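You operate a simulated robot arm through the tools that you are given. There is no shell and no other tool.

You are at the controls of a simulated robot arm. One attempt, no reset.

TASK
Test the nozzle with the yellow band and sort it: clear to the good tray, blocked to the wash tray.
Fine: clamp it, pump two strokes, free the clamp. Set down upright: what you pick out.

Only the result counts: the job must be done as asked and must still hold three seconds after the hand-in. Knocking over, shifting, dropping, spilling or breaking anything else fails it.

THE ROBOT
A 7-joint arm with a two-finger parallel gripper, fixed in place. Base frame: the origin is at the foot of the arm, x ahead of it, y to its left, z up; the work surface is at about z = 0.82. Units: m, rad, N and s.
With the tool pointing down near the work surface it reaches from about 0.28 to 0.72 m from the base axis. Its first joint turns from -2.897 to 2.897 rad. Payload 3.43 kg.
The TCP is the grasp point between the finger pads, 0.034 m short of the fingertips. In the tool frame z runs along the fingers and y along their closing line. Largest opening 0.128 m; finger width 0.024, thickness 0.012; the body of the gripper, 0.048 by 0.13 m, starts 0.096 m behind the TCP.
Orientation is told as [roll, pitch, yaw] about the base's x, y, z axes, in that order, counted from this pose: with the fingers straight down and closing along the base's y, the tool's x points along the base's -x, its y along +y and its z along -z.

THE INTERFACE
- The arm moves only by the tool move_arm. Its argument "increments" is a list that holds one entry, the list of rows, each a list of 7 numbers: the shift along the tool's x, y, z in m, then the turn, a rotation vector about the tool's x, y, z in rad, then the gripper command, from -1 (fully open) to 1 (shut), values between in proportion. In form: [[[x, y, z, rx, ry, rz, gripper], ...]]. A call has 1 to 20 rows; each row shifts and turns the commanded pose from where the row before left it, along the tool's axes as they then stand. Each row takes 0.2 s and may step no farther than 0.05 m and 0.15 rad from the row before; otherwise, or with a gripper value out of range, the whole call is refused. Where a pose cannot be reached the arm comes as near as it can. A force on the tool above 70 N (or 10 N above the force at the start of the call, whichever is more), or a blocked arm, ends the call early, and 0.2 s more pass. Each finger travels about 0.108 m/s and halts on what it meets, pressing with about 25 N; the grip force reading is that of the motor and also rises with nothing between the fingers. The clock runs only during rows and for 0.2 s after the last one: add rows that do not move to give the fingers time. The reply holds the time, the measured pose of the TCP, the force on the tool along the base axes, the opening and the grip force, in the units named above and with some noise, with the torque about the TCP (base axes, N m) and any sound that the robot's microphone picked up.
- Cameras (640 x 400 px; columns grow to the right, rows downward): "scene" is fixed at [0.3888, 0.6569, 1.5465]; the picture's right is [-0.95, 0.31, 0.00], its down [0.28, 0.86, -0.43] and it looks along [-0.13, -0.41, -0.90] (base axes); focal length 341 px, centre (320, 200). "wrist" rides on the gripper at [0.076, -0.011, -0.16] in the tool frame; the picture's right is [0.15, 0.99, 0.00], its down [-0.88, 0.13, -0.46] and it looks along [-0.45, 0.07, 0.89] (tool axes); focal length 234 px, centre (320, 200). There is no depth. A picture from a camera that has moved, and an enlarged one, comes with that camera's place and axes in the base frame and with its lens. The place of the scene camera against the robot may be out by one fixed shift of up to 0.018 m in any direction.
- get_image(camera): a new picture of that camera. The clock stands still meanwhile.
- lift_body(by): slides the trunk up (or, below 0, down) by that many m; the arm rides with it, the base frame stays. It gives what a move gives, with no picture.
- enlarge(camera, box): a new picture of the part [left, top, right, bottom] of that camera's present view, enlarged. The clock stands still meanwhile.
- finish_job(): hands the job in; it is judged then, once.

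Places have to be worked out from the pictures, the camera data and where the tool is seen. Open the gripper and draw the arm clear of the work before you hand the job in, unless the task says otherwise.

The tools are called after "Request:" by a JSON object that holds its "name" and its "arguments". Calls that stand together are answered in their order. move_arm: Moves the arm, as the interface text tells. Its arguments: {"type":"object","properties":{"increments":{"type":"array"}},"required":["increments"]} The other tools are called the same way: lift_body (by) slides the trunk up or down; get_image (camera) takes a picture; enlarge (camera, box) takes an enlarged picture of a part of a camera's view; finish_job () hands the job in.

At the start:

```text
t: 0.0
tool_pos: [0.1394, 0.4036, 1.131]
ee_rot: [-0.001, 0.0, -0.001]
contact_force: [0.0, -0.2, -0.2]
wrist_torque: [0.01, 0.01, 0.01]
opening: 0.128
finger_force: 0.1
trunk travel left (down, up): [-0.275, 0.049]
```

scene: 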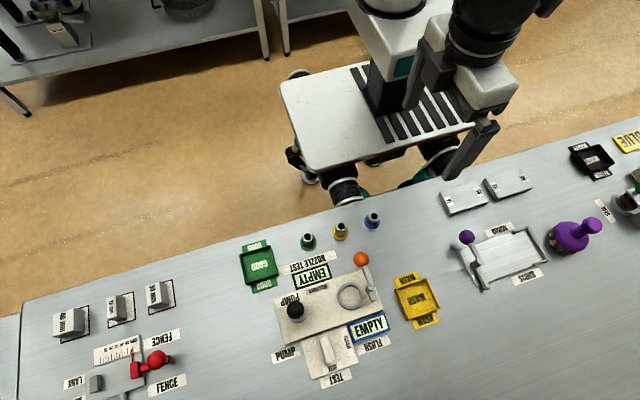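
wrist: 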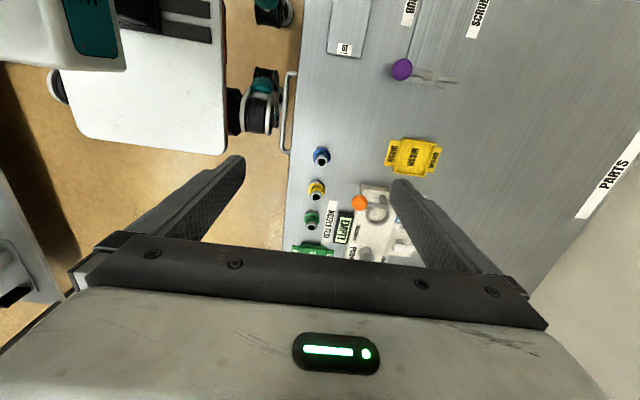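

I'll take a close look at the nozzle test station first, before moving anything.

Request:
{"name": "enlarge", "arguments": {"camera": "scene", "box": [230, 200, 450, 390]}}

Request:
{"name": "enlarge", "arguments": {"camera": "scene", "box": [270, 240, 400, 320]}}

Request:
{"name": "enlarge", "arguments": {"camera": "scene", "box": [270, 310, 400, 390]}}

Request:
{"name": "enlarge", "arguments": {"camera": "wrist", "box": [280, 130, 460, 270]}}

```text
2.11 times, centred on (340, 295) of scene
camera zoom: at [0.3888, 0.6569, 1.5465], right [-0.95, 0.31, 0.0], down [0.28, 0.86, -0.43], along [-0.13, -0.41, -0.9], focal length 717 px, centre (278, 0)
```

zoom: 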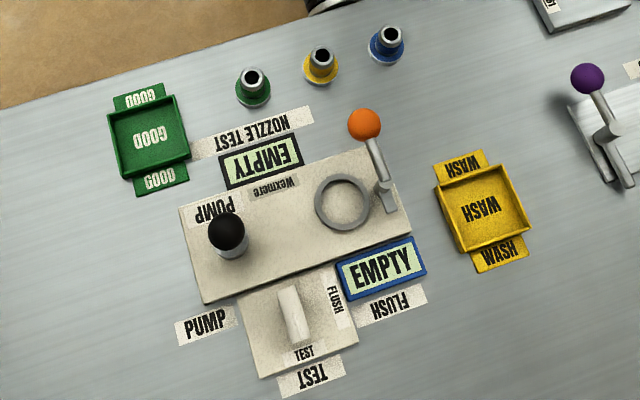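

```text
4.92 times, centred on (335, 280) of scene
camera zoom: at [0.3888, 0.6569, 1.5465], right [-0.95, 0.31, 0.0], down [0.28, 0.86, -0.43], along [-0.13, -0.41, -0.9], focal length 1677 px, centre (246, -194)
```

zoom: 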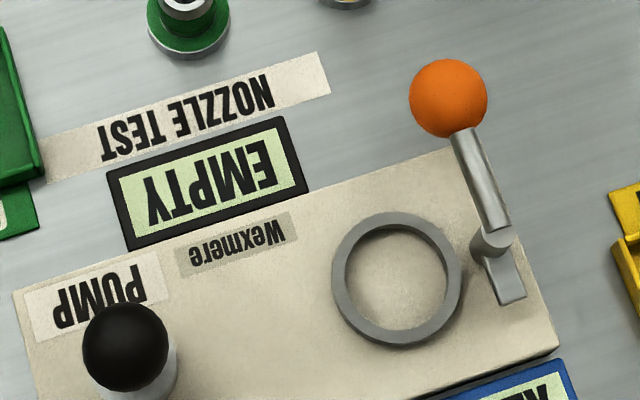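

```text
4.92 times, centred on (335, 350) of scene
camera zoom: at [0.3888, 0.6569, 1.5465], right [-0.95, 0.31, 0.0], down [0.28, 0.86, -0.43], along [-0.13, -0.41, -0.9], focal length 1677 px, centre (246, -538)
```

zoom: 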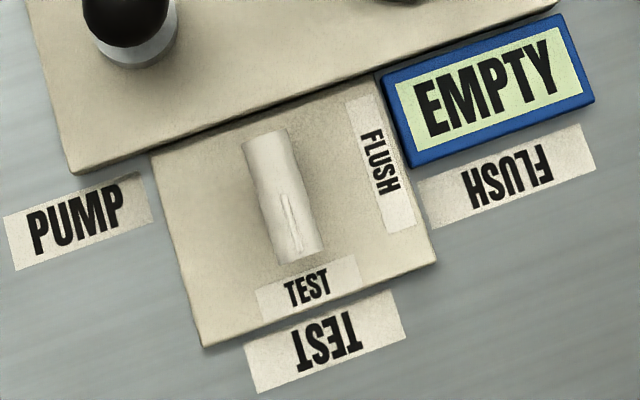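

```text
2.86 times, centred on (370, 200) of wrist
camera zoom: at [0.0631, 0.3917, 1.2921], right [-0.15, 0.99, 0.0], down [0.88, 0.13, 0.46], along [0.45, 0.07, -0.89], focal length 669 px, centre (177, 200)
```

zoom: 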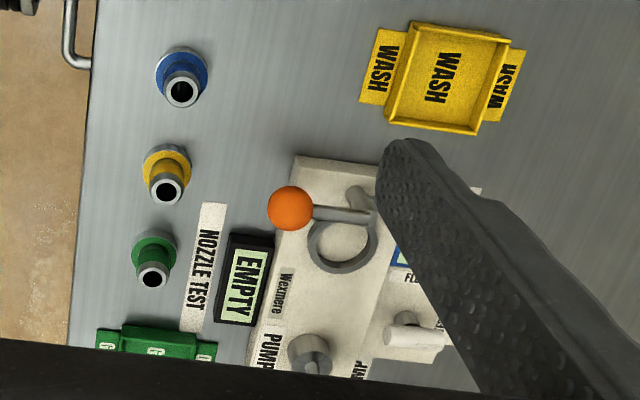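

The station has a seat ring, an orange clamp lever, a pump plunger and a TEST/FLUSH selector. It lies along base x, near (0.29–0.41, 0.56). I'll move the wrist camera over it, staying high, to measure the parts and see how the lever works.

Request:
{"name": "move_arm", "arguments": {"increments": [[[-0.032, 0.012, 0.004, 0, 0, 0, -1], [-0.032, 0.012, 0.004, 0, 0, 0, -1], [-0.032, 0.012, 0.004, 0, 0, 0, -1], [-0.032, 0.012, 0.004, 0, 0, 0, -1], [-0.032, 0.012, 0.004, 0, 0, 0, -1], [0, 0, 0, 0, 0, 0, -1]]]}}

Request:
{"name": "get_image", "arguments": {"camera": "wrist"}}

Request:
{"name": "get_image", "arguments": {"camera": "scene"}}

```text
t: 1.4
tool_pos: [0.2996, 0.4628, 1.1116]
ee_rot: [-0.001, 0.0, 0.001]
contact_force: [0.3, -0.2, 0.0]
wrist_torque: [-0.01, -0.01, 0.01]
opening: 0.1278
finger_force: 0.0
trunk travel left (down, up): [-0.275, 0.049]
```

```text
taken
camera wrist: at [0.2244, 0.4518, 1.2722], right [-0.15, 0.99, 0.0], down [0.88, 0.13, 0.46], along [0.45, 0.07, -0.89], focal length 234 px, centre (320, 200)
```

wrist: 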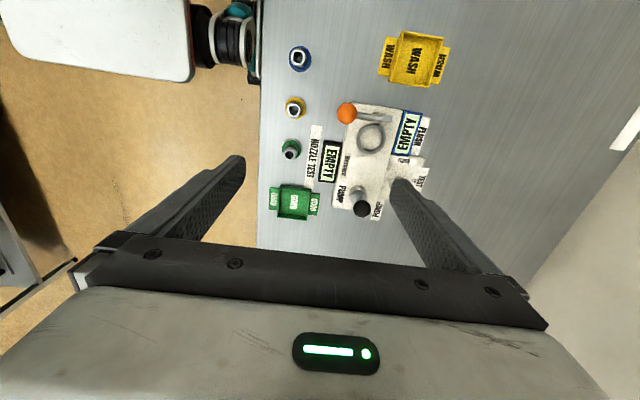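

```text
taken
```

scene: 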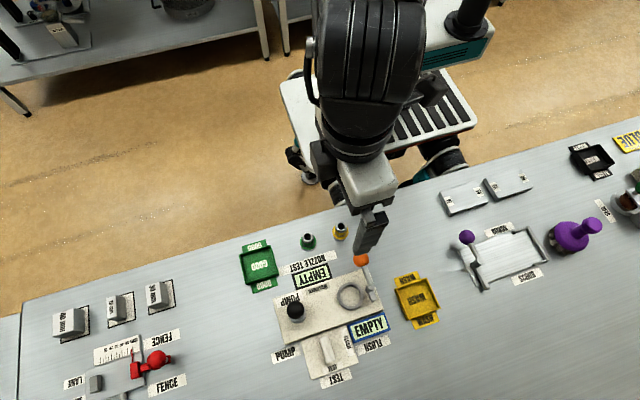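

Request:
{"name": "enlarge", "arguments": {"camera": "wrist", "box": [320, 80, 450, 220]}}

Request:
{"name": "enlarge", "arguments": {"camera": "wrist", "box": [260, 30, 360, 130]}}

Request:
{"name": "enlarge", "arguments": {"camera": "wrist", "box": [330, 95, 410, 155]}}

```text
2.86 times, centred on (385, 150) of wrist
camera zoom: at [0.2244, 0.4518, 1.2722], right [-0.15, 0.99, 0.0], down [0.88, 0.13, 0.46], along [0.45, 0.07, -0.89], focal length 669 px, centre (134, 343)
```

zoom: 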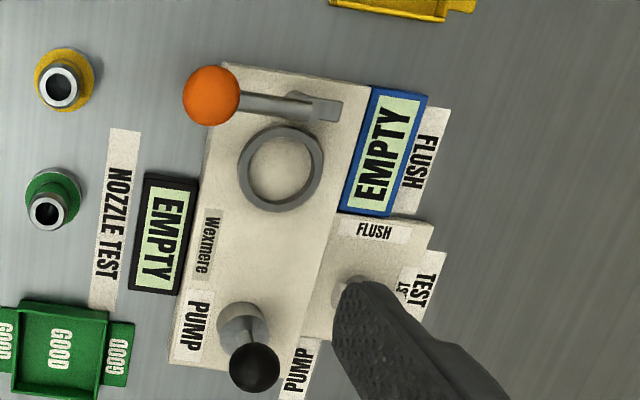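

```text
4.00 times, centred on (310, 80) of wrist
camera zoom: at [0.2244, 0.4518, 1.2722], right [-0.15, 0.99, 0.0], down [0.88, 0.13, 0.46], along [0.45, 0.07, -0.89], focal length 937 px, centre (360, 680)
```

zoom: 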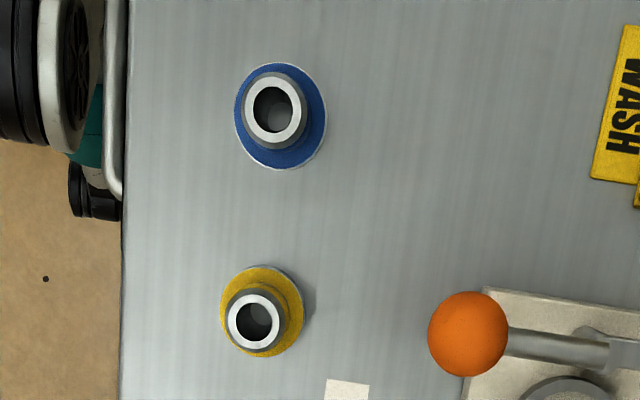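

```text
6.67 times, centred on (370, 125) of wrist
camera zoom: at [0.2244, 0.4518, 1.2722], right [-0.15, 0.99, 0.0], down [0.88, 0.13, 0.46], along [0.45, 0.07, -0.89], focal length 1561 px, centre (-13, 700)
```

zoom: 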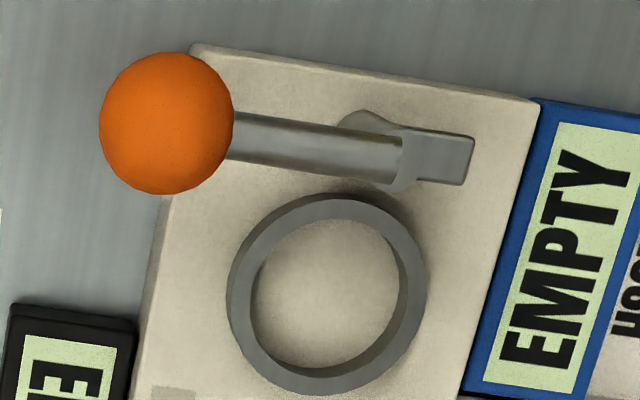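

The two views agree to within a few mm, with the scene camera off by about (−8, +4) mm. I put the ball near (0.264, 0.501, 0.884), the clamp tail near (0.263, 0.582, 0.861), the ring near (0.304, 0.558) and the yellow nozzle near (0.274, 0.416). Next I'll get an oblique view to judge heights and how the clamp moves.

Request:
{"name": "move_arm", "arguments": {"increments": [[[0.045, 0.006, 0.01, 0, 0, 0, -1], [0.045, 0.006, 0.01, 0, 0, 0, -1], [0.045, 0.006, 0.01, 0, 0, 0, -1], [0.045, 0.006, 0.01, 0, 0, 0, -1], [0, 0, 0, 0, -0.15, 0, -1], [0, 0, 0, 0, -0.15, 0, -1], [0, 0, 0, 0, -0.15, 0, -1], [0, 0, 0, 0, -0.15, 0, -1], [0, 0, 0, 0, 0, 0, -1]]]}}

Request:
{"name": "get_image", "arguments": {"camera": "wrist"}}

```text
t: 3.4
tool_pos: [0.1198, 0.4864, 1.0709]
ee_rot: [-0.002, -0.602, -0.002]
contact_force: [0.2, 0.5, 0.2]
wrist_torque: [0.0, -0.05, 0.01]
opening: 0.1281
finger_force: 0.0
trunk travel left (down, up): [-0.275, 0.049]
```

```text
taken
camera wrist: at [-0.0332, 0.4759, 1.1609], right [-0.12, 0.99, -0.08], down [0.47, 0.13, 0.87], along [0.88, 0.06, -0.48], focal length 234 px, centre (320, 200)
```

wrist: 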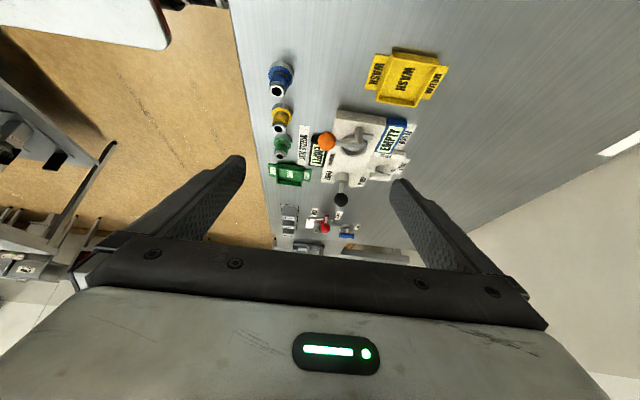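

Request:
{"name": "enlarge", "arguments": {"camera": "wrist", "box": [305, 100, 415, 215]}}

Request:
{"name": "enlarge", "arguments": {"camera": "wrist", "box": [255, 55, 315, 115]}}

Request:
{"name": "enlarge", "arguments": {"camera": "wrist", "box": [310, 105, 380, 165]}}

Request:
{"name": "enlarge", "arguments": {"camera": "wrist", "box": [360, 110, 420, 190]}}

Request:
{"name": "enlarge", "arguments": {"camera": "wrist", "box": [265, 95, 305, 135]}}

```text
3.48 times, centred on (360, 158) of wrist
camera zoom: at [-0.0332, 0.4759, 1.1609], right [-0.12, 0.99, -0.08], down [0.47, 0.13, 0.87], along [0.88, 0.06, -0.48], focal length 814 px, centre (181, 348)
```

zoom: 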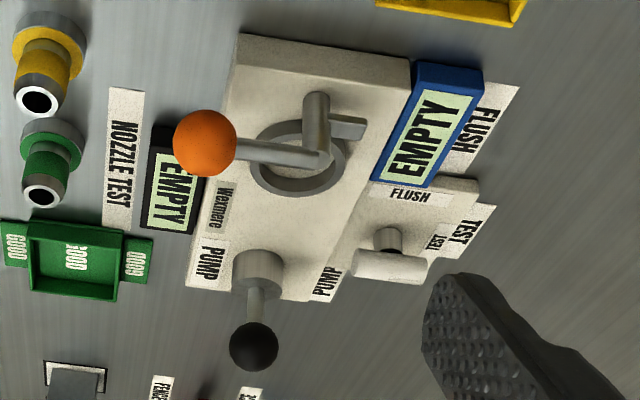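

```text
6.67 times, centred on (285, 85) of wrist
camera zoom: at [-0.0332, 0.4759, 1.1609], right [-0.12, 0.99, -0.08], down [0.47, 0.13, 0.87], along [0.88, 0.06, -0.48], focal length 1561 px, centre (553, 967)
```

zoom: 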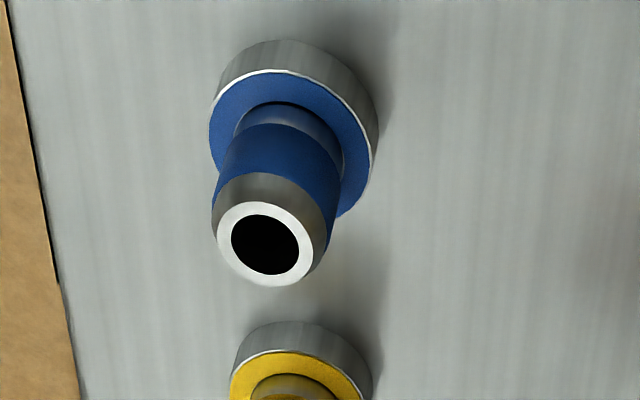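

```text
6.67 times, centred on (345, 135) of wrist
camera zoom: at [-0.0332, 0.4759, 1.1609], right [-0.12, 0.99, -0.08], down [0.47, 0.13, 0.87], along [0.88, 0.06, -0.48], focal length 1561 px, centre (153, 633)
```

zoom: 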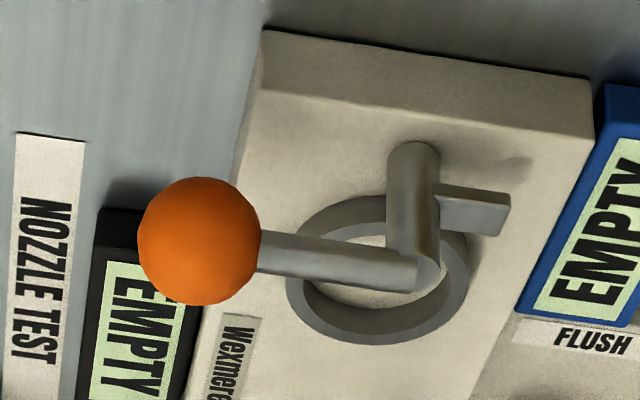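

```text
5.00 times, centred on (390, 150) of wrist
camera zoom: at [-0.0332, 0.4759, 1.1609], right [-0.12, 0.99, -0.08], down [0.47, 0.13, 0.87], along [0.88, 0.06, -0.48], focal length 1171 px, centre (-30, 450)
```

zoom: 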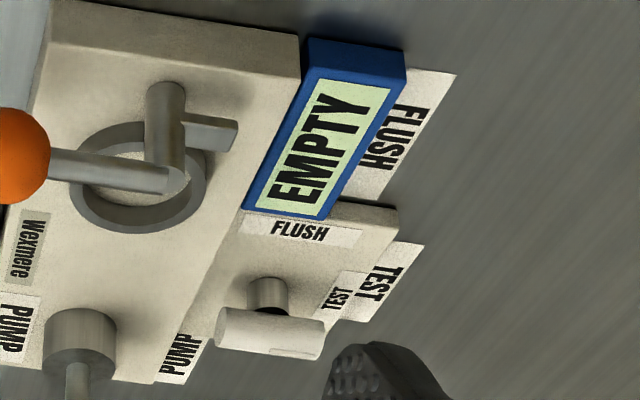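

```text
10.00 times, centred on (285, 115) of wrist
camera zoom: at [-0.0332, 0.4759, 1.1609], right [-0.12, 0.99, -0.08], down [0.47, 0.13, 0.87], along [0.88, 0.06, -0.48], focal length 2342 px, centre (670, 1050)
```

zoom: 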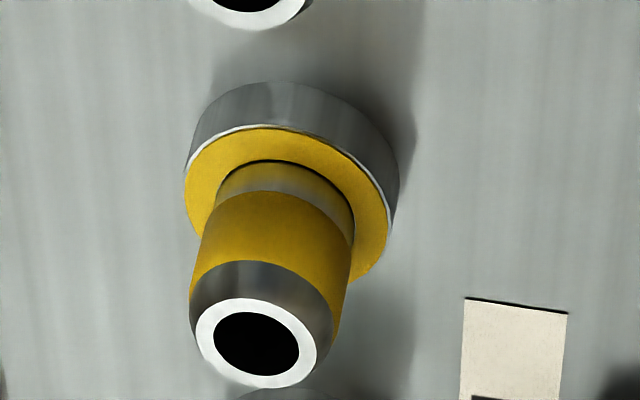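

The oblique view settles the mechanics. The clamp is a vertical post near (0.263, 0.555), and its tail at z≈0.86 should swing over the seat when the ball goes from −y round to −x. The selector's marked end already points at TEST. The nozzle is a flange about 0.037 across with a body about 0.027 across, its top at z≈0.866. I'll straighten the tool and hover over the yellow nozzle with the fingers part open, so they stay clear of the orange ball.

Request:
{"name": "move_arm", "arguments": {"increments": [[[0, 0, 0, 0, 0.15, 0, -1], [0, 0, 0, 0, 0.15, 0, -1], [0, 0, 0, 0, 0.15, 0, -0.5], [0, 0, 0, 0, 0.152, 0, 0.0], [-0.0385, -0.0175, 0.0228, 0, 0, 0, 0.06], [-0.0385, -0.0175, 0.0228, 0, 0, 0, 0.06], [-0.0385, -0.0175, 0.0228, 0, 0, 0, 0.06], [-0.0385, -0.0175, 0.0228, 0, 0, 0, 0.06], [0, 0, 0, 0, 0, 0, 0.06], [0, 0, 0, 0, 0, 0, 0.06]]]}}

Request:
{"name": "get_image", "arguments": {"camera": "wrist"}}

```text
refused: row 4 steps farther than a row can; nothing moved
```

```text
taken
camera wrist: at [-0.0332, 0.4759, 1.1609], right [-0.12, 0.99, -0.08], down [0.47, 0.13, 0.87], along [0.88, 0.06, -0.48], focal length 234 px, centre (320, 200)
```

wrist: 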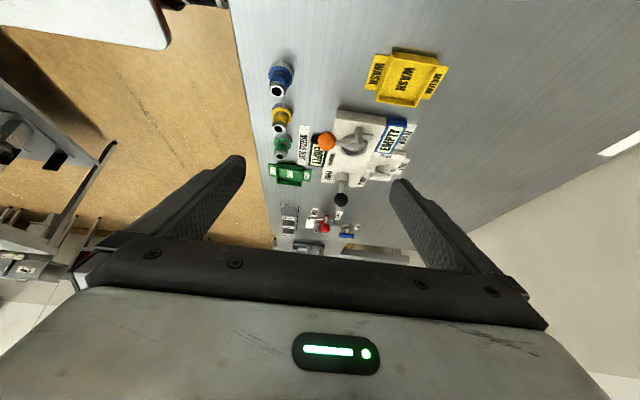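

The call was refused because one row turned slightly past the limit, so nothing moved. I'll send it again with that turn at 0.15.

Request:
{"name": "move_arm", "arguments": {"increments": [[[0, 0, 0, 0, 0.15, 0, -1], [0, 0, 0, 0, 0.15, 0, -1], [0, 0, 0, 0, 0.15, 0, -0.5], [0, 0, 0, 0, 0.15, 0, 0.0], [-0.0385, -0.0175, 0.0228, 0, 0, 0, 0.06], [-0.0385, -0.0175, 0.0228, 0, 0, 0, 0.06], [-0.0385, -0.0175, 0.0228, 0, 0, 0, 0.06], [-0.0385, -0.0175, 0.0228, 0, 0, 0, 0.06], [0, 0, 0, 0, 0, 0, 0.06], [0, 0, 0, 0, 0, 0, 0.06]]]}}

Request:
{"name": "get_image", "arguments": {"camera": "wrist"}}

```text
t: 5.6
tool_pos: [0.2743, 0.4173, 0.9797]
ee_rot: [0.0, 0.0, 0.0]
contact_force: [-0.1, -0.3, -0.1]
wrist_torque: [-0.01, 0.0, 0.02]
opening: 0.06
finger_force: 0.1
trunk travel left (down, up): [-0.275, 0.049]
```

```text
taken
camera wrist: at [0.1975, 0.4058, 1.1405], right [-0.15, 0.99, 0.0], down [0.88, 0.13, 0.46], along [0.45, 0.07, -0.89], focal length 234 px, centre (320, 200)
```

wrist: 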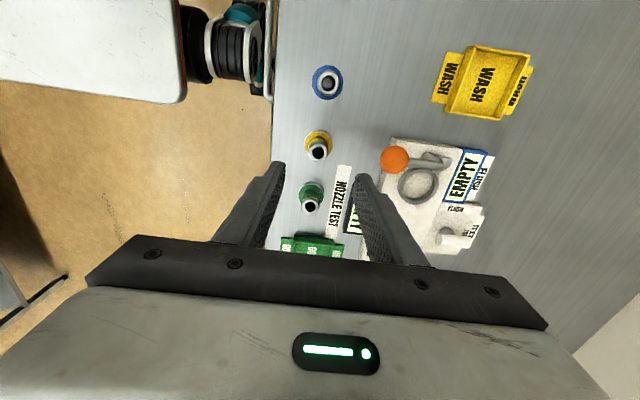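

Request:
{"name": "enlarge", "arguments": {"camera": "wrist", "box": [290, 120, 350, 180]}}

Request:
{"name": "enlarge", "arguments": {"camera": "wrist", "box": [370, 130, 470, 220]}}

Request:
{"name": "enlarge", "arguments": {"camera": "wrist", "box": [425, 40, 535, 125]}}

```text
6.67 times, centred on (320, 150) of wrist
camera zoom: at [0.1975, 0.4058, 1.1405], right [-0.15, 0.99, 0.0], down [0.88, 0.13, 0.46], along [0.45, 0.07, -0.89], focal length 1561 px, centre (320, 533)
```

zoom: 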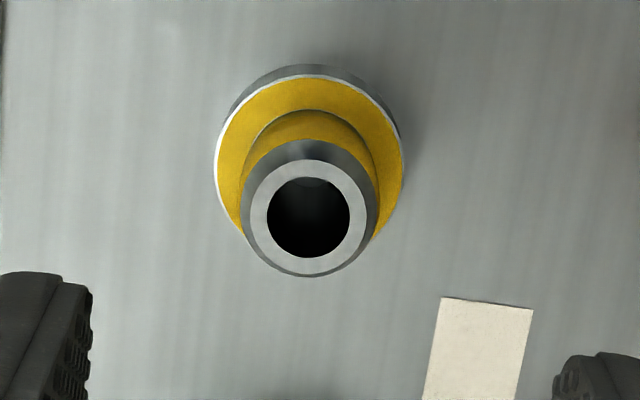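

```text
4.44 times, centred on (420, 175) of wrist
camera zoom: at [0.1975, 0.4058, 1.1405], right [-0.15, 0.99, 0.0], down [0.88, 0.13, 0.46], along [0.45, 0.07, -0.89], focal length 1041 px, centre (-124, 311)
```

zoom: 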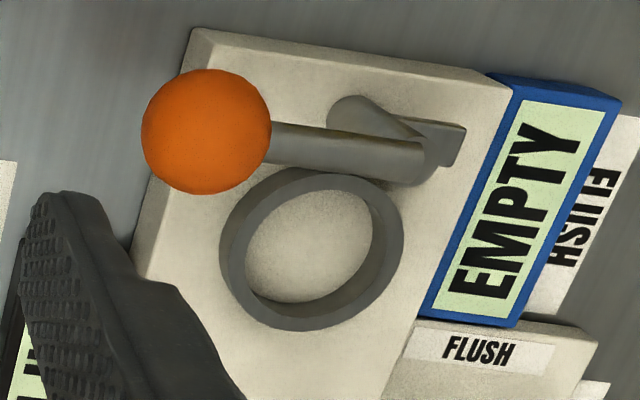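

```text
4.71 times, centred on (480, 82) of wrist
camera zoom: at [0.1975, 0.4058, 1.1405], right [-0.15, 0.99, 0.0], down [0.88, 0.13, 0.46], along [0.45, 0.07, -0.89], focal length 1102 px, centre (-433, 753)
```

zoom: 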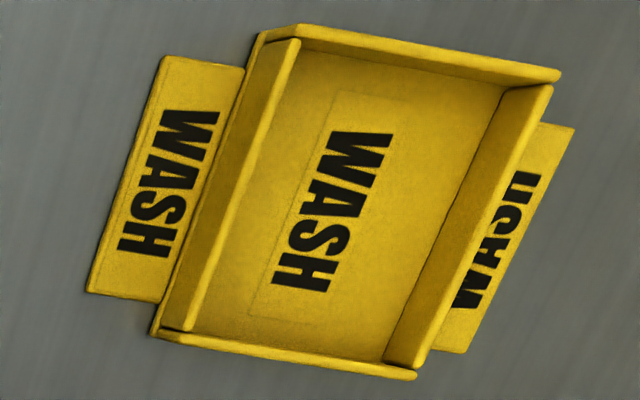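

The nozzle measures (0.2735, 0.416), with its top at z≈0.866. The seat clearance is only 2–3 mm, so I'll hover over the ring and measure its centre before picking anything up.

Request:
{"name": "move_arm", "arguments": {"increments": [[[-0.0099, 0.0464, -0.0067, 0, 0, 0, -1], [-0.0099, 0.0464, -0.0067, 0, 0, 0, -1], [-0.0099, 0.0464, -0.0067, 0, 0, 0, -1], [0, 0, 0, 0, 0, 0, -1], [0, 0, 0, 0, 0, 0, -1]]]}}

Request:
{"name": "enlarge", "arguments": {"camera": "wrist", "box": [270, 110, 370, 200]}}

Request:
{"name": "get_image", "arguments": {"camera": "wrist"}}

```text
t: 6.8
tool_pos: [0.3038, 0.5563, 0.9993]
ee_rot: [0.0, 0.0, 0.0]
contact_force: [-0.1, 0.2, 0.2]
wrist_torque: [0.02, 0.04, -0.02]
opening: 0.1281
finger_force: 0.1
trunk travel left (down, up): [-0.275, 0.049]
```

```text
4.44 times, centred on (320, 155) of wrist
camera zoom: at [0.2267, 0.5446, 1.1598], right [-0.15, 0.99, 0.0], down [0.88, 0.13, 0.46], along [0.45, 0.07, -0.89], focal length 1041 px, centre (320, 400)
```

zoom: 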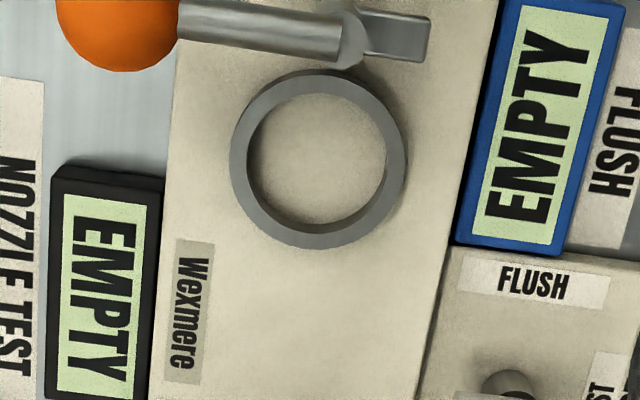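

```text
taken
camera wrist: at [0.2267, 0.5446, 1.1598], right [-0.15, 0.99, 0.0], down [0.88, 0.13, 0.46], along [0.45, 0.07, -0.89], focal length 234 px, centre (320, 200)
```

wrist: 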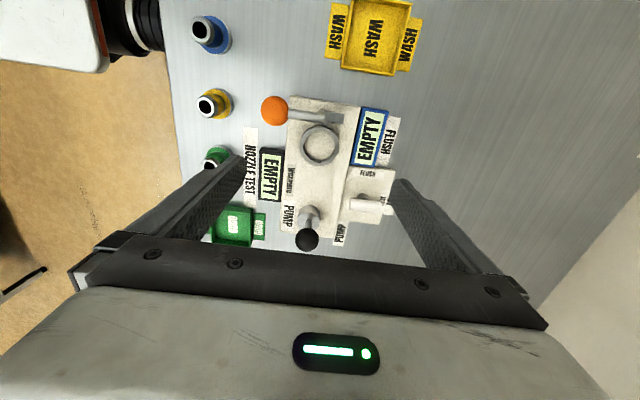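

The ring centre is at (0.3037, 0.5565) and its inner diameter is about 0.042. I'll go back over the yellow nozzle with a 0.06 opening and descend partway to check alignment.

Request:
{"name": "move_arm", "arguments": {"increments": [[[0.0101, -0.0468, 0.0065, 0, 0, 0, 0.06], [0.0101, -0.0468, 0.0065, 0, 0, 0, 0.06], [0.0101, -0.0468, 0.0065, 0, 0, 0, 0.06], [0, 0, 0, 0, 0, 0, 0.06], [0, 0, 0.035, 0, 0, 0, 0.06], [0, 0, 0.035, 0, 0, 0, 0.06], [0, 0, 0, 0, 0, 0, 0.06]]]}}

Request:
{"name": "get_image", "arguments": {"camera": "wrist"}}

Request:
{"name": "enlarge", "arguments": {"camera": "scene", "box": [290, 190, 390, 270]}}

```text
t: 8.4
tool_pos: [0.2735, 0.4149, 0.9108]
ee_rot: [0.0, 0.001, 0.001]
contact_force: [0.1, 0.7, 0.5]
wrist_torque: [0.01, 0.0, 0.02]
opening: 0.0605
finger_force: 0.0
trunk travel left (down, up): [-0.275, 0.049]
```

```text
taken
camera wrist: at [0.197, 0.4047, 1.0714], right [-0.15, 0.99, 0.0], down [0.88, 0.13, 0.46], along [0.45, 0.07, -0.89], focal length 234 px, centre (320, 200)
```

wrist: 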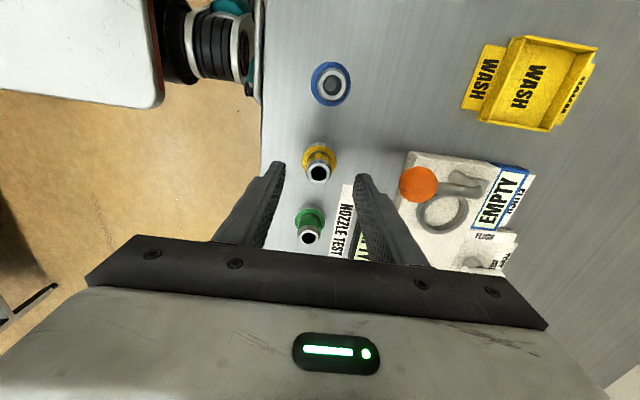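

```text
5.00 times, centred on (340, 230) of scene
camera zoom: at [0.3888, 0.6569, 1.5465], right [-0.95, 0.31, 0.0], down [0.28, 0.86, -0.43], along [-0.13, -0.41, -0.9], focal length 1703 px, centre (220, 50)
```

zoom: 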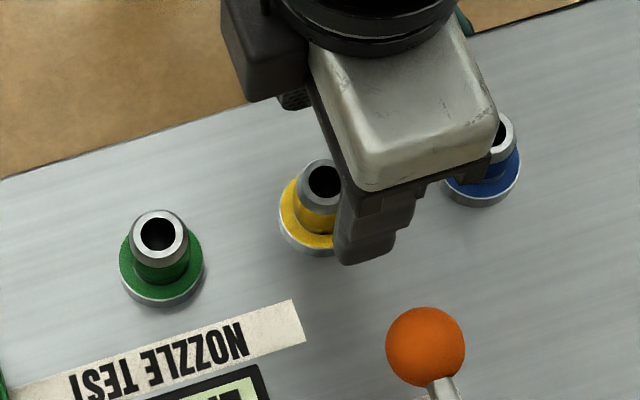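

The nozzle sits centred under the TCP. I'll descend 0.040 so the fingertips stop just above the flange, then close on the body.

Request:
{"name": "move_arm", "arguments": {"increments": [[[0, 0, 0.02, 0, 0, 0, 0.06], [0, 0, 0.0195, 0, 0, 0, 0.06], [0, 0, 0, 0, 0, 0, 0.06], [0, 0, 0, 0, 0, 0, 0.3], [0, 0, 0, 0, 0, 0, 0.6], [0, 0, 0, 0, 0, 0, 1], [0, 0, 0, 0, 0, 0, 1], [0, 0, 0, 0, 0, 0, 1]]]}}

Request:
{"name": "get_image", "arguments": {"camera": "wrist"}}

Request:
{"name": "enlarge", "arguments": {"camera": "scene", "box": [290, 190, 390, 270]}}

```text
t: 10.2
tool_pos: [0.2738, 0.4162, 0.8712]
ee_rot: [0.001, 0.0, 0.0]
contact_force: [-0.2, -0.3, -0.8]
wrist_torque: [-0.01, -0.03, -0.07]
opening: 0.0254
finger_force: 25.2
trunk travel left (down, up): [-0.275, 0.049]
```

```text
taken
camera wrist: at [0.1965, 0.4045, 1.0319], right [-0.15, 0.99, 0.0], down [0.88, 0.13, 0.46], along [0.45, 0.07, -0.89], focal length 234 px, centre (320, 200)
```

wrist: 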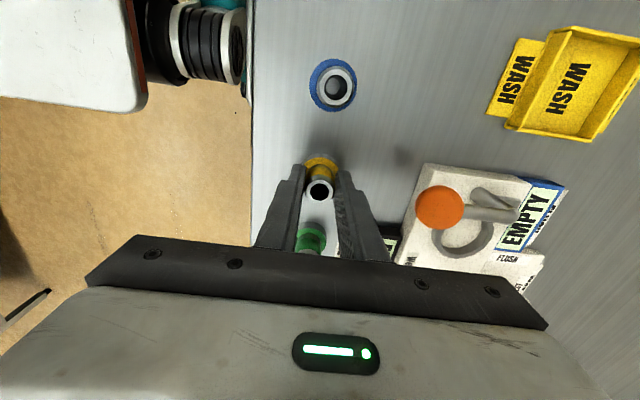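

```text
5.00 times, centred on (340, 230) of scene
camera zoom: at [0.3888, 0.6569, 1.5465], right [-0.95, 0.31, 0.0], down [0.28, 0.86, -0.43], along [-0.13, -0.41, -0.9], focal length 1703 px, centre (220, 50)
```

zoom: 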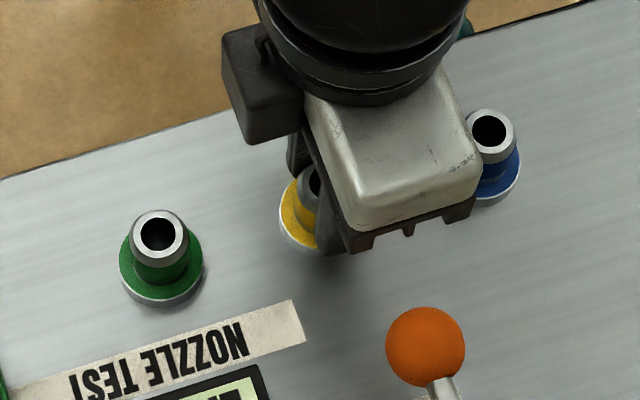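

The grip holds on the 25.4 mm body at 25 N. I'll lift straight up and check how the nozzle sits in the fingers.

Request:
{"name": "move_arm", "arguments": {"increments": [[[0, 0, -0.02, 0, 0, 0, 1], [0, 0, -0.03, 0, 0, 0, 1], [0, 0, -0.04, 0, 0, 0, 1], [0, 0, -0.03, 0, 0, 0, 1], [0, 0, 0, 0, 0, 0, 1]]]}}

Request:
{"name": "enlarge", "arguments": {"camera": "wrist", "box": [270, 140, 370, 220]}}

Request:
{"name": "enlarge", "arguments": {"camera": "scene", "box": [290, 170, 390, 270]}}

```text
t: 11.4
tool_pos: [0.2731, 0.4152, 0.9929]
ee_rot: [0.0, 0.001, 0.0]
contact_force: [-0.2, 0.0, -1.1]
wrist_torque: [-0.01, -0.01, 0.02]
opening: 0.0252
finger_force: 25.3
trunk travel left (down, up): [-0.275, 0.049]
```

```text
5.00 times, centred on (320, 180) of wrist
camera zoom: at [0.1966, 0.4043, 1.1525], right [-0.15, 0.99, 0.0], down [0.88, 0.13, 0.46], along [0.45, 0.07, -0.89], focal length 1171 px, centre (320, 300)
```

zoom: 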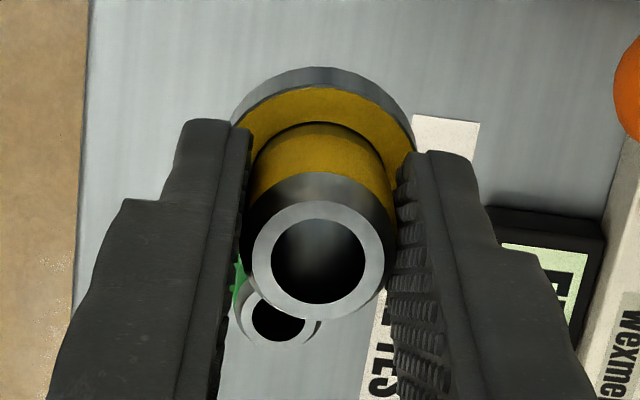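

```text
4.00 times, centred on (340, 220) of scene
camera zoom: at [0.3888, 0.6569, 1.5465], right [-0.95, 0.31, 0.0], down [0.28, 0.86, -0.43], along [-0.13, -0.41, -0.9], focal length 1362 px, centre (240, 120)
```

zoom: 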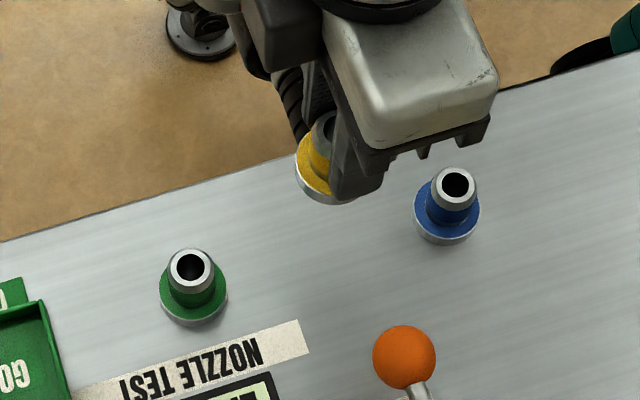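

The nozzle is centred and upright in the grip. I'll carry it over the ring, staying above the orange ball, and check again before lowering.

Request:
{"name": "move_arm", "arguments": {"increments": [[[-0.0076, 0.0353, 0.002, 0, 0, 0, 1], [-0.0076, 0.0353, 0.002, 0, 0, 0, 1], [-0.0076, 0.0353, 0.002, 0, 0, 0, 1], [-0.0076, 0.0353, 0.002, 0, 0, 0, 1], [0, 0, 0.03, 0, 0, 0, 1], [0, 0, 0.03, 0, 0, 0, 1], [0, 0, 0, 0, 0, 0, 1], [0, 0, 0, 0, 0, 0, 1]]]}}

Request:
{"name": "enlarge", "arguments": {"camera": "wrist", "box": [270, 120, 370, 220]}}

Request:
{"name": "enlarge", "arguments": {"camera": "scene", "box": [300, 240, 400, 330]}}

```text
t: 13.2
tool_pos: [0.3035, 0.5574, 0.9233]
ee_rot: [0.0, 0.001, 0.0]
contact_force: [0.4, -0.9, -2.4]
wrist_torque: [0.04, 0.03, 0.0]
opening: 0.0252
finger_force: 24.9
trunk travel left (down, up): [-0.275, 0.049]
```

```text
4.00 times, centred on (320, 170) of wrist
camera zoom: at [0.227, 0.5458, 1.0833], right [-0.15, 0.99, 0.0], down [0.88, 0.13, 0.46], along [0.45, 0.07, -0.89], focal length 937 px, centre (320, 320)
```

zoom: 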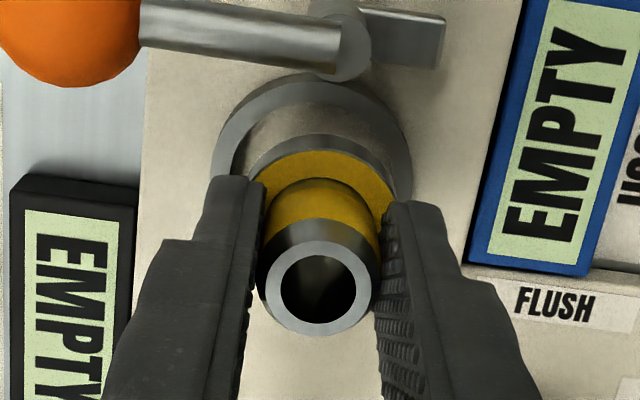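

```text
4.44 times, centred on (350, 285) of scene
camera zoom: at [0.3888, 0.6569, 1.5465], right [-0.95, 0.31, 0.0], down [0.28, 0.86, -0.43], along [-0.13, -0.41, -0.9], focal length 1514 px, centre (187, -178)
```

zoom: 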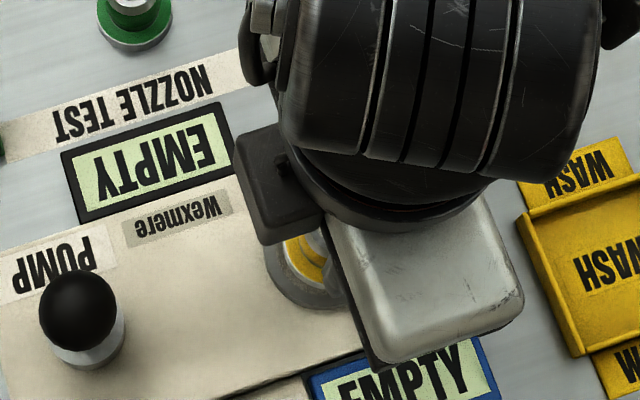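

Laterally it looks aligned with the ring. I'll lower to just above the rim and check the relation again.

Request:
{"name": "move_arm", "arguments": {"increments": [[[0, -0.0005, 0.008, 0, 0, 0, 1], [0, -0.0004, 0.009, 0, 0, 0, 1], [0, 0, 0, 0, 0, 0, 1], [0, 0, 0, 0, 0, 0, 1]]]}}

Request:
{"name": "enlarge", "arguments": {"camera": "wrist", "box": [280, 130, 360, 210]}}

```text
t: 14.2
tool_pos: [0.3027, 0.5558, 0.9055]
ee_rot: [-0.001, -0.001, 0.0]
contact_force: [0.1, 1.2, -2.4]
wrist_torque: [-0.01, -0.02, -0.02]
opening: 0.0252
finger_force: 24.5
trunk travel left (down, up): [-0.275, 0.049]
```

```text
5.00 times, centred on (320, 170) of wrist
camera zoom: at [0.2269, 0.5448, 1.0664], right [-0.15, 0.99, 0.0], down [0.88, 0.13, 0.46], along [0.45, 0.07, -0.89], focal length 1171 px, centre (320, 350)
```

zoom: 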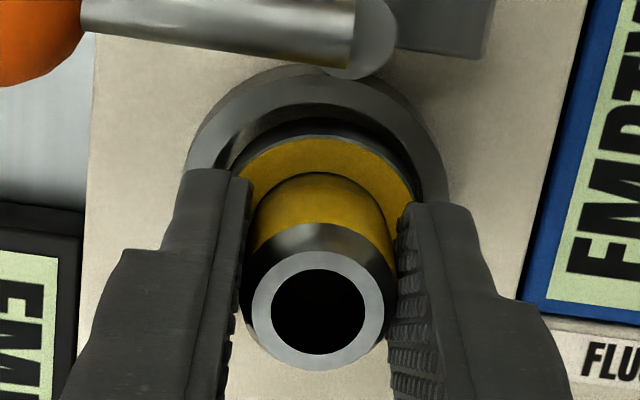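

Ring and flange look concentric. I'll lower in small steps and watch the force.

Request:
{"name": "move_arm", "arguments": {"increments": [[[-0.0003, 0, 0.003, 0, 0, 0, 1], [-0.0002, 0, 0.003, 0, 0, 0, 1], [0, 0, 0.0025, 0, 0, 0, 1], [0, 0, 0, 0, 0, 0, 1], [0, 0, 0, 0, 0, 0, 1]]]}}

Request:
{"name": "enlarge", "arguments": {"camera": "wrist", "box": [280, 130, 360, 210]}}

```text
t: 15.4
tool_pos: [0.3037, 0.5562, 0.8982]
ee_rot: [0.0, 0.001, 0.0]
contact_force: [-0.8, -1.1, -2.0]
wrist_torque: [-0.04, -0.01, -0.03]
opening: 0.0252
finger_force: 25.0
trunk travel left (down, up): [-0.275, 0.049]
```

```text
5.00 times, centred on (320, 170) of wrist
camera zoom: at [0.2271, 0.545, 1.0581], right [-0.15, 0.99, 0.0], down [0.88, 0.13, 0.46], along [0.45, 0.07, -0.89], focal length 1171 px, centre (320, 350)
```

zoom: 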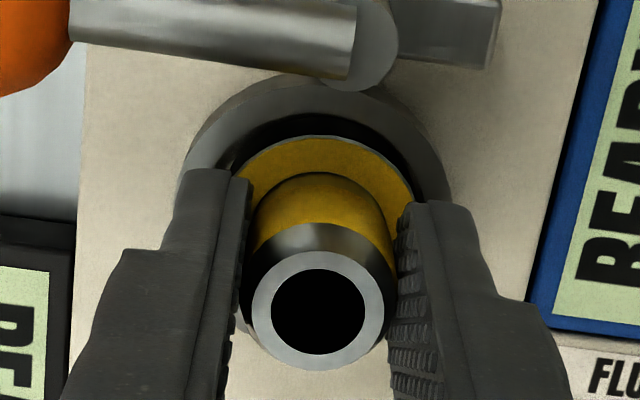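

Both displays now start with "REA…", presumably READY, so the nozzle is registered in the seat. I'll lower the last few mm until it touches.

Request:
{"name": "move_arm", "arguments": {"increments": [[[0, 0, 0.002, 0, 0, 0, 1], [0, 0, 0.0015, 0, 0, 0, 1], [0, 0, 0, 0, 0, 0, 1]]]}}

Request:
{"name": "enlarge", "arguments": {"camera": "wrist", "box": [280, 130, 360, 210]}}

Request:
{"name": "enlarge", "arguments": {"camera": "scene", "box": [270, 240, 400, 350]}}

```text
t: 16.2
tool_pos: [0.304, 0.5556, 0.8939]
ee_rot: [0.003, -0.002, 0.0]
contact_force: [-0.9, -1.8, 6.7]
wrist_torque: [-0.17, 0.11, 0.0]
opening: 0.0254
finger_force: 24.7
trunk travel left (down, up): [-0.275, 0.049]
```

```text
5.00 times, centred on (320, 170) of wrist
camera zoom: at [0.2271, 0.5447, 1.0558], right [-0.15, 0.99, 0.0], down [0.88, 0.13, 0.46], along [0.45, 0.07, -0.89], focal length 1171 px, centre (320, 350)
```

zoom: 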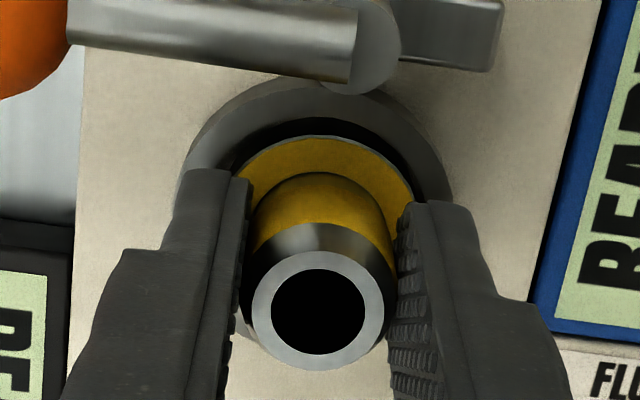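

```text
3.64 times, centred on (335, 295) of scene
camera zoom: at [0.3888, 0.6569, 1.5465], right [-0.95, 0.31, 0.0], down [0.28, 0.86, -0.43], along [-0.13, -0.41, -0.9], focal length 1238 px, centre (266, -146)
```

zoom: 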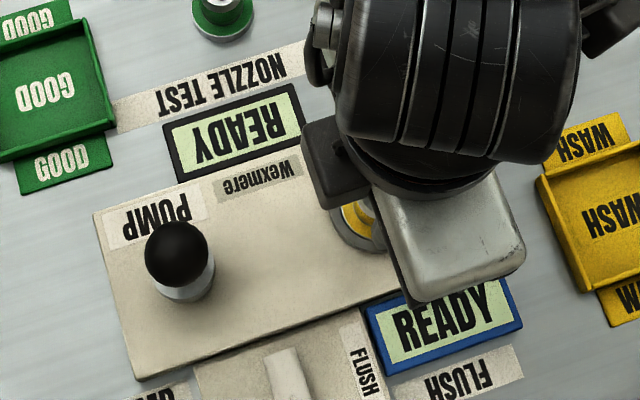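

Contact came at TCP z 0.894 and both displays read READY, so the nozzle is seated. I'll release gently and rise straight up.

Request:
{"name": "move_arm", "arguments": {"increments": [[[0, 0, -0.001, 0, 0, 0, 0.5], [0, 0, 0, 0, 0, 0, 0.3], [0, 0, 0, 0, 0, 0, 0.1], [0, 0, 0, 0, 0, 0, 0.06], [0, 0, -0.03, 0, 0, 0, 0.06], [0, 0, -0.04, 0, 0, 0, 0.06], [0, 0, -0.04, 0, 0, 0, 0.06], [0, 0, 0, 0, 0, 0, 0.06]]]}}

Request:
{"name": "get_image", "arguments": {"camera": "wrist"}}

Request:
{"name": "enlarge", "arguments": {"camera": "wrist", "box": [260, 90, 370, 200]}}

```text
t: 18.0
tool_pos: [0.3025, 0.5557, 1.0062]
ee_rot: [0.001, 0.0, 0.0]
contact_force: [0.4, 0.4, 0.2]
wrist_torque: [-0.01, -0.04, 0.01]
opening: 0.0603
finger_force: 0.0
trunk travel left (down, up): [-0.275, 0.049]
```

```text
taken
camera wrist: at [0.2266, 0.5445, 1.1665], right [-0.15, 0.99, 0.0], down [0.88, 0.13, 0.46], along [0.45, 0.07, -0.89], focal length 234 px, centre (320, 200)
```

wrist: 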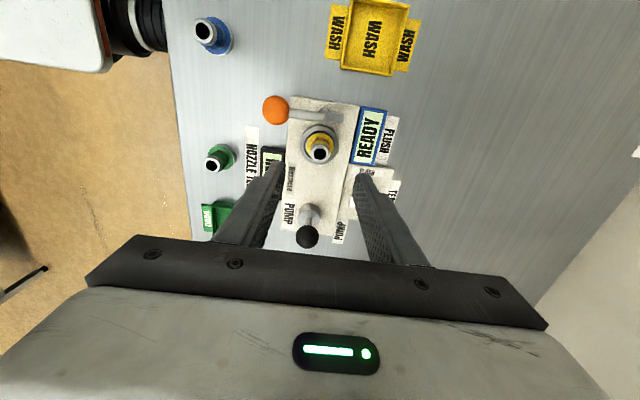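

```text
3.64 times, centred on (315, 145) of wrist
camera zoom: at [0.2266, 0.5445, 1.1665], right [-0.15, 0.99, 0.0], down [0.88, 0.13, 0.46], along [0.45, 0.07, -0.89], focal length 852 px, centre (338, 400)
```

zoom: 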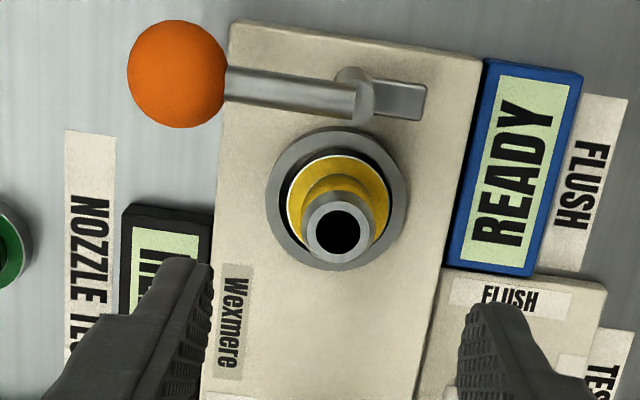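

The nozzle sits concentric in the seat with both displays on READY. For the clamp I'll turn the tool by +90° yaw so the fingers close along x, hovering above the orange ball at about (0.264, 0.5005, 0.884).

Request:
{"name": "move_arm", "arguments": {"increments": [[[0.0193, -0.0276, 0, 0, 0, 0, 0.06], [0.0193, -0.0276, 0, 0, 0, 0, 0.06], [0, 0, 0, 0, 0, -0.15, 0.06], [0, 0, 0, 0, 0, -0.15, 0.06], [0, 0, 0, 0, 0, -0.15, 0.06], [0, 0, 0, 0, 0, -0.15, 0.06], [0, 0, 0, 0, 0, -0.15, 0.06], [0, 0, 0, 0, 0, -0.15, 0.06], [0, 0, 0, 0, 0, -0.15, 0.06], [0, 0, 0, 0, 0, -0.15, 0.06], [0, 0, 0, 0, 0, -0.15, 0.06], [0, 0, 0, 0, 0, -0.15, 0.06], [0, 0, 0, 0, 0, -0.0708, 0.06], [0, 0, 0, 0, 0, 0, 0.06]]]}}

Request:
{"name": "get_image", "arguments": {"camera": "wrist"}}

```text
t: 21.0
tool_pos: [0.265, 0.5011, 1.0055]
ee_rot: [0.0, 0.0, 1.572]
contact_force: [0.3, -0.2, 0.2]
wrist_torque: [0.01, -0.03, 0.01]
opening: 0.0602
finger_force: 0.1
trunk travel left (down, up): [-0.275, 0.049]
```

```text
taken
camera wrist: at [0.2756, 0.4248, 1.1658], right [-0.99, -0.15, 0.0], down [-0.13, 0.88, 0.46], along [-0.07, 0.45, -0.89], focal length 234 px, centre (320, 200)
```

wrist: 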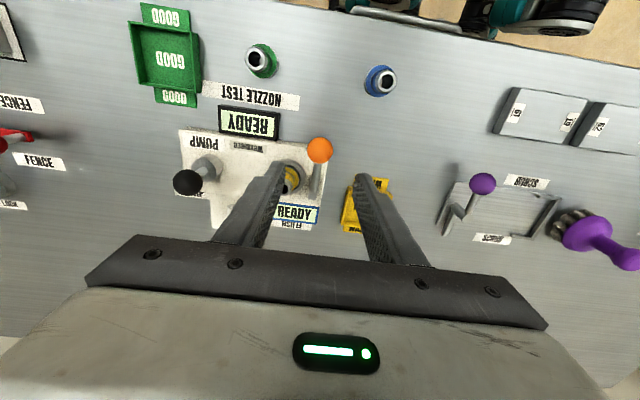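

The ball is exactly under the TCP. I'll descend until the pads straddle it, then close.

Request:
{"name": "move_arm", "arguments": {"increments": [[[0, 0, 0.035, 0, 0, 0, 0.06], [0, 0, 0.035, 0, 0, 0, 0.06], [0, 0, 0.03, 0, 0, 0, 0.06], [0, 0, 0.018, 0, 0, 0, 0.06], [0, 0, 0, 0, 0, 0, 0.06], [0, 0, 0, 0, 0, 0, 0.3], [0, 0, 0, 0, 0, 0, 0.45], [0, 0, 0, 0, 0, 0, 0.6], [0, 0, 0, 0, 0, 0, 0.6]]]}}

Request:
{"name": "get_image", "arguments": {"camera": "wrist"}}

Request:
{"name": "enlarge", "arguments": {"camera": "scene", "box": [270, 220, 420, 350]}}

```text
t: 23.0
tool_pos: [0.2652, 0.5016, 0.8869]
ee_rot: [-0.001, 0.001, 1.572]
contact_force: [-0.3, -0.8, -2.3]
wrist_torque: [0.05, -0.03, -0.02]
opening: 0.0312
finger_force: 45.0
trunk travel left (down, up): [-0.275, 0.049]
```

```text
taken
camera wrist: at [0.2754, 0.4245, 1.0479], right [-0.99, -0.15, 0.0], down [-0.13, 0.88, 0.46], along [-0.07, 0.45, -0.89], focal length 234 px, centre (320, 200)
```

wrist: 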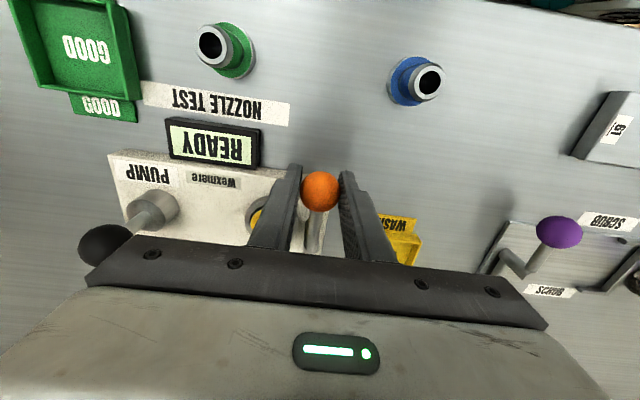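

```text
3.08 times, centred on (345, 285) of scene
camera zoom: at [0.3888, 0.6569, 1.5465], right [-0.95, 0.31, 0.0], down [0.28, 0.86, -0.43], along [-0.13, -0.41, -0.9], focal length 1048 px, centre (243, -62)
```

zoom: 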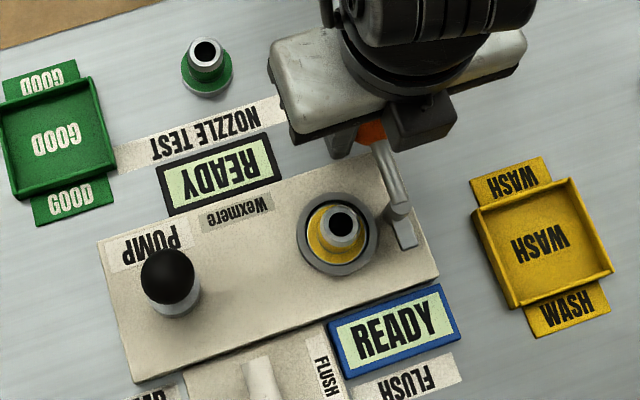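

The ball is held at a 31 mm opening. I'll swing it about the post at about (0.263, 0.557), radius 0.0555, turning the tool with it. First a small test arc.

Request:
{"name": "move_arm", "arguments": {"increments": [[[-0.0006, 0.0083, 0, 0, 0, 0.15, 0.6], [-0.0006, 0.0083, 0, 0, 0, 0.15, 0.6], [0, 0, 0, 0, 0, 0, 0.6]]]}}

Request:
{"name": "enlarge", "arguments": {"camera": "scene", "box": [270, 220, 420, 350]}}

```text
t: 23.8
tool_pos: [0.2485, 0.5029, 0.8867]
ee_rot: [0.001, 0.002, 1.269]
contact_force: [2.3, -2.9, -2.4]
wrist_torque: [-0.25, -0.01, -0.18]
opening: 0.0314
finger_force: 45.2
trunk travel left (down, up): [-0.275, 0.049]
```

```text
3.08 times, centred on (345, 285) of scene
camera zoom: at [0.3888, 0.6569, 1.5465], right [-0.95, 0.31, 0.0], down [0.28, 0.86, -0.43], along [-0.13, -0.41, -0.9], focal length 1048 px, centre (243, -62)
```

zoom: 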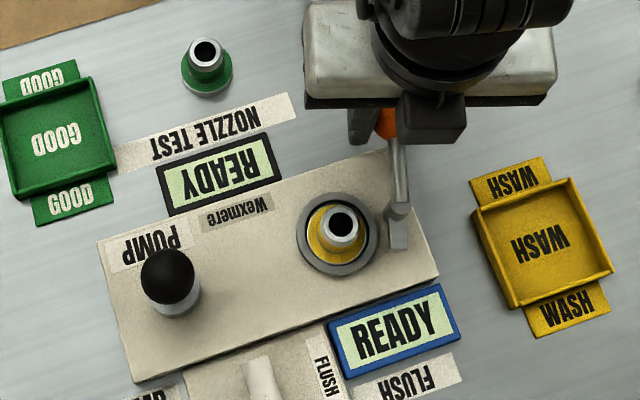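

The lever turns freely with low force, and the tail is moving toward the nozzle as expected. I'll continue the arc.

Request:
{"name": "move_arm", "arguments": {"increments": [[[-0.0006, 0.0083, 0, 0, 0, 0.15, 0.6], [-0.0006, 0.0083, 0, 0, 0, 0.15, 0.6], [-0.0006, 0.0083, 0, 0, 0, 0.15, 0.6], [-0.0006, 0.0083, 0, 0, 0, 0.15, 0.6], [0, 0, 0, 0, 0, 0, 0.6]]]}}

Request:
{"name": "enlarge", "arguments": {"camera": "scene", "box": [270, 220, 420, 350]}}

```text
t: 25.0
tool_pos: [0.2213, 0.5215, 0.8876]
ee_rot: [0.0, 0.0, 0.669]
contact_force: [1.1, -7.2, -0.5]
wrist_torque: [-0.08, -0.03, -0.39]
opening: 0.0311
finger_force: 44.7
trunk travel left (down, up): [-0.275, 0.049]
```

```text
3.08 times, centred on (345, 285) of scene
camera zoom: at [0.3888, 0.6569, 1.5465], right [-0.95, 0.31, 0.0], down [0.28, 0.86, -0.43], along [-0.13, -0.41, -0.9], focal length 1048 px, centre (243, -62)
```

zoom: 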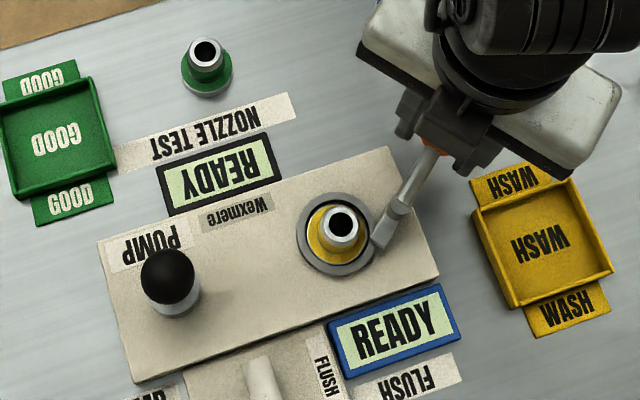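

The tail is just reaching the flange edge. I'll continue the arc in small pieces and watch the forces and displays.

Request:
{"name": "move_arm", "arguments": {"increments": [[[-0.0006, 0.0083, 0, 0, 0, 0.15, 0.6], [-0.0006, 0.0083, 0, 0, 0, 0.15, 0.6], [-0.0006, 0.0083, 0, 0, 0, 0.15, 0.6], [0, 0, 0, 0, 0, 0, 0.6]]]}}

Request:
{"name": "enlarge", "arguments": {"camera": "scene", "box": [270, 220, 420, 350]}}

```text
t: 26.0
tool_pos: [0.211, 0.545, 0.8877]
ee_rot: [0.0, 0.0, 0.218]
contact_force: [1.5, -7.5, -2.4]
wrist_torque: [-0.08, 0.02, -0.36]
opening: 0.0313
finger_force: 44.4
trunk travel left (down, up): [-0.275, 0.049]
```

```text
3.08 times, centred on (345, 285) of scene
camera zoom: at [0.3888, 0.6569, 1.5465], right [-0.95, 0.31, 0.0], down [0.28, 0.86, -0.43], along [-0.13, -0.41, -0.9], focal length 1048 px, centre (243, -62)
```

zoom: 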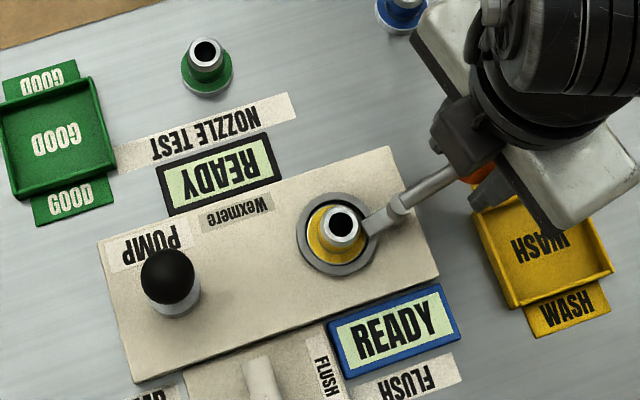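

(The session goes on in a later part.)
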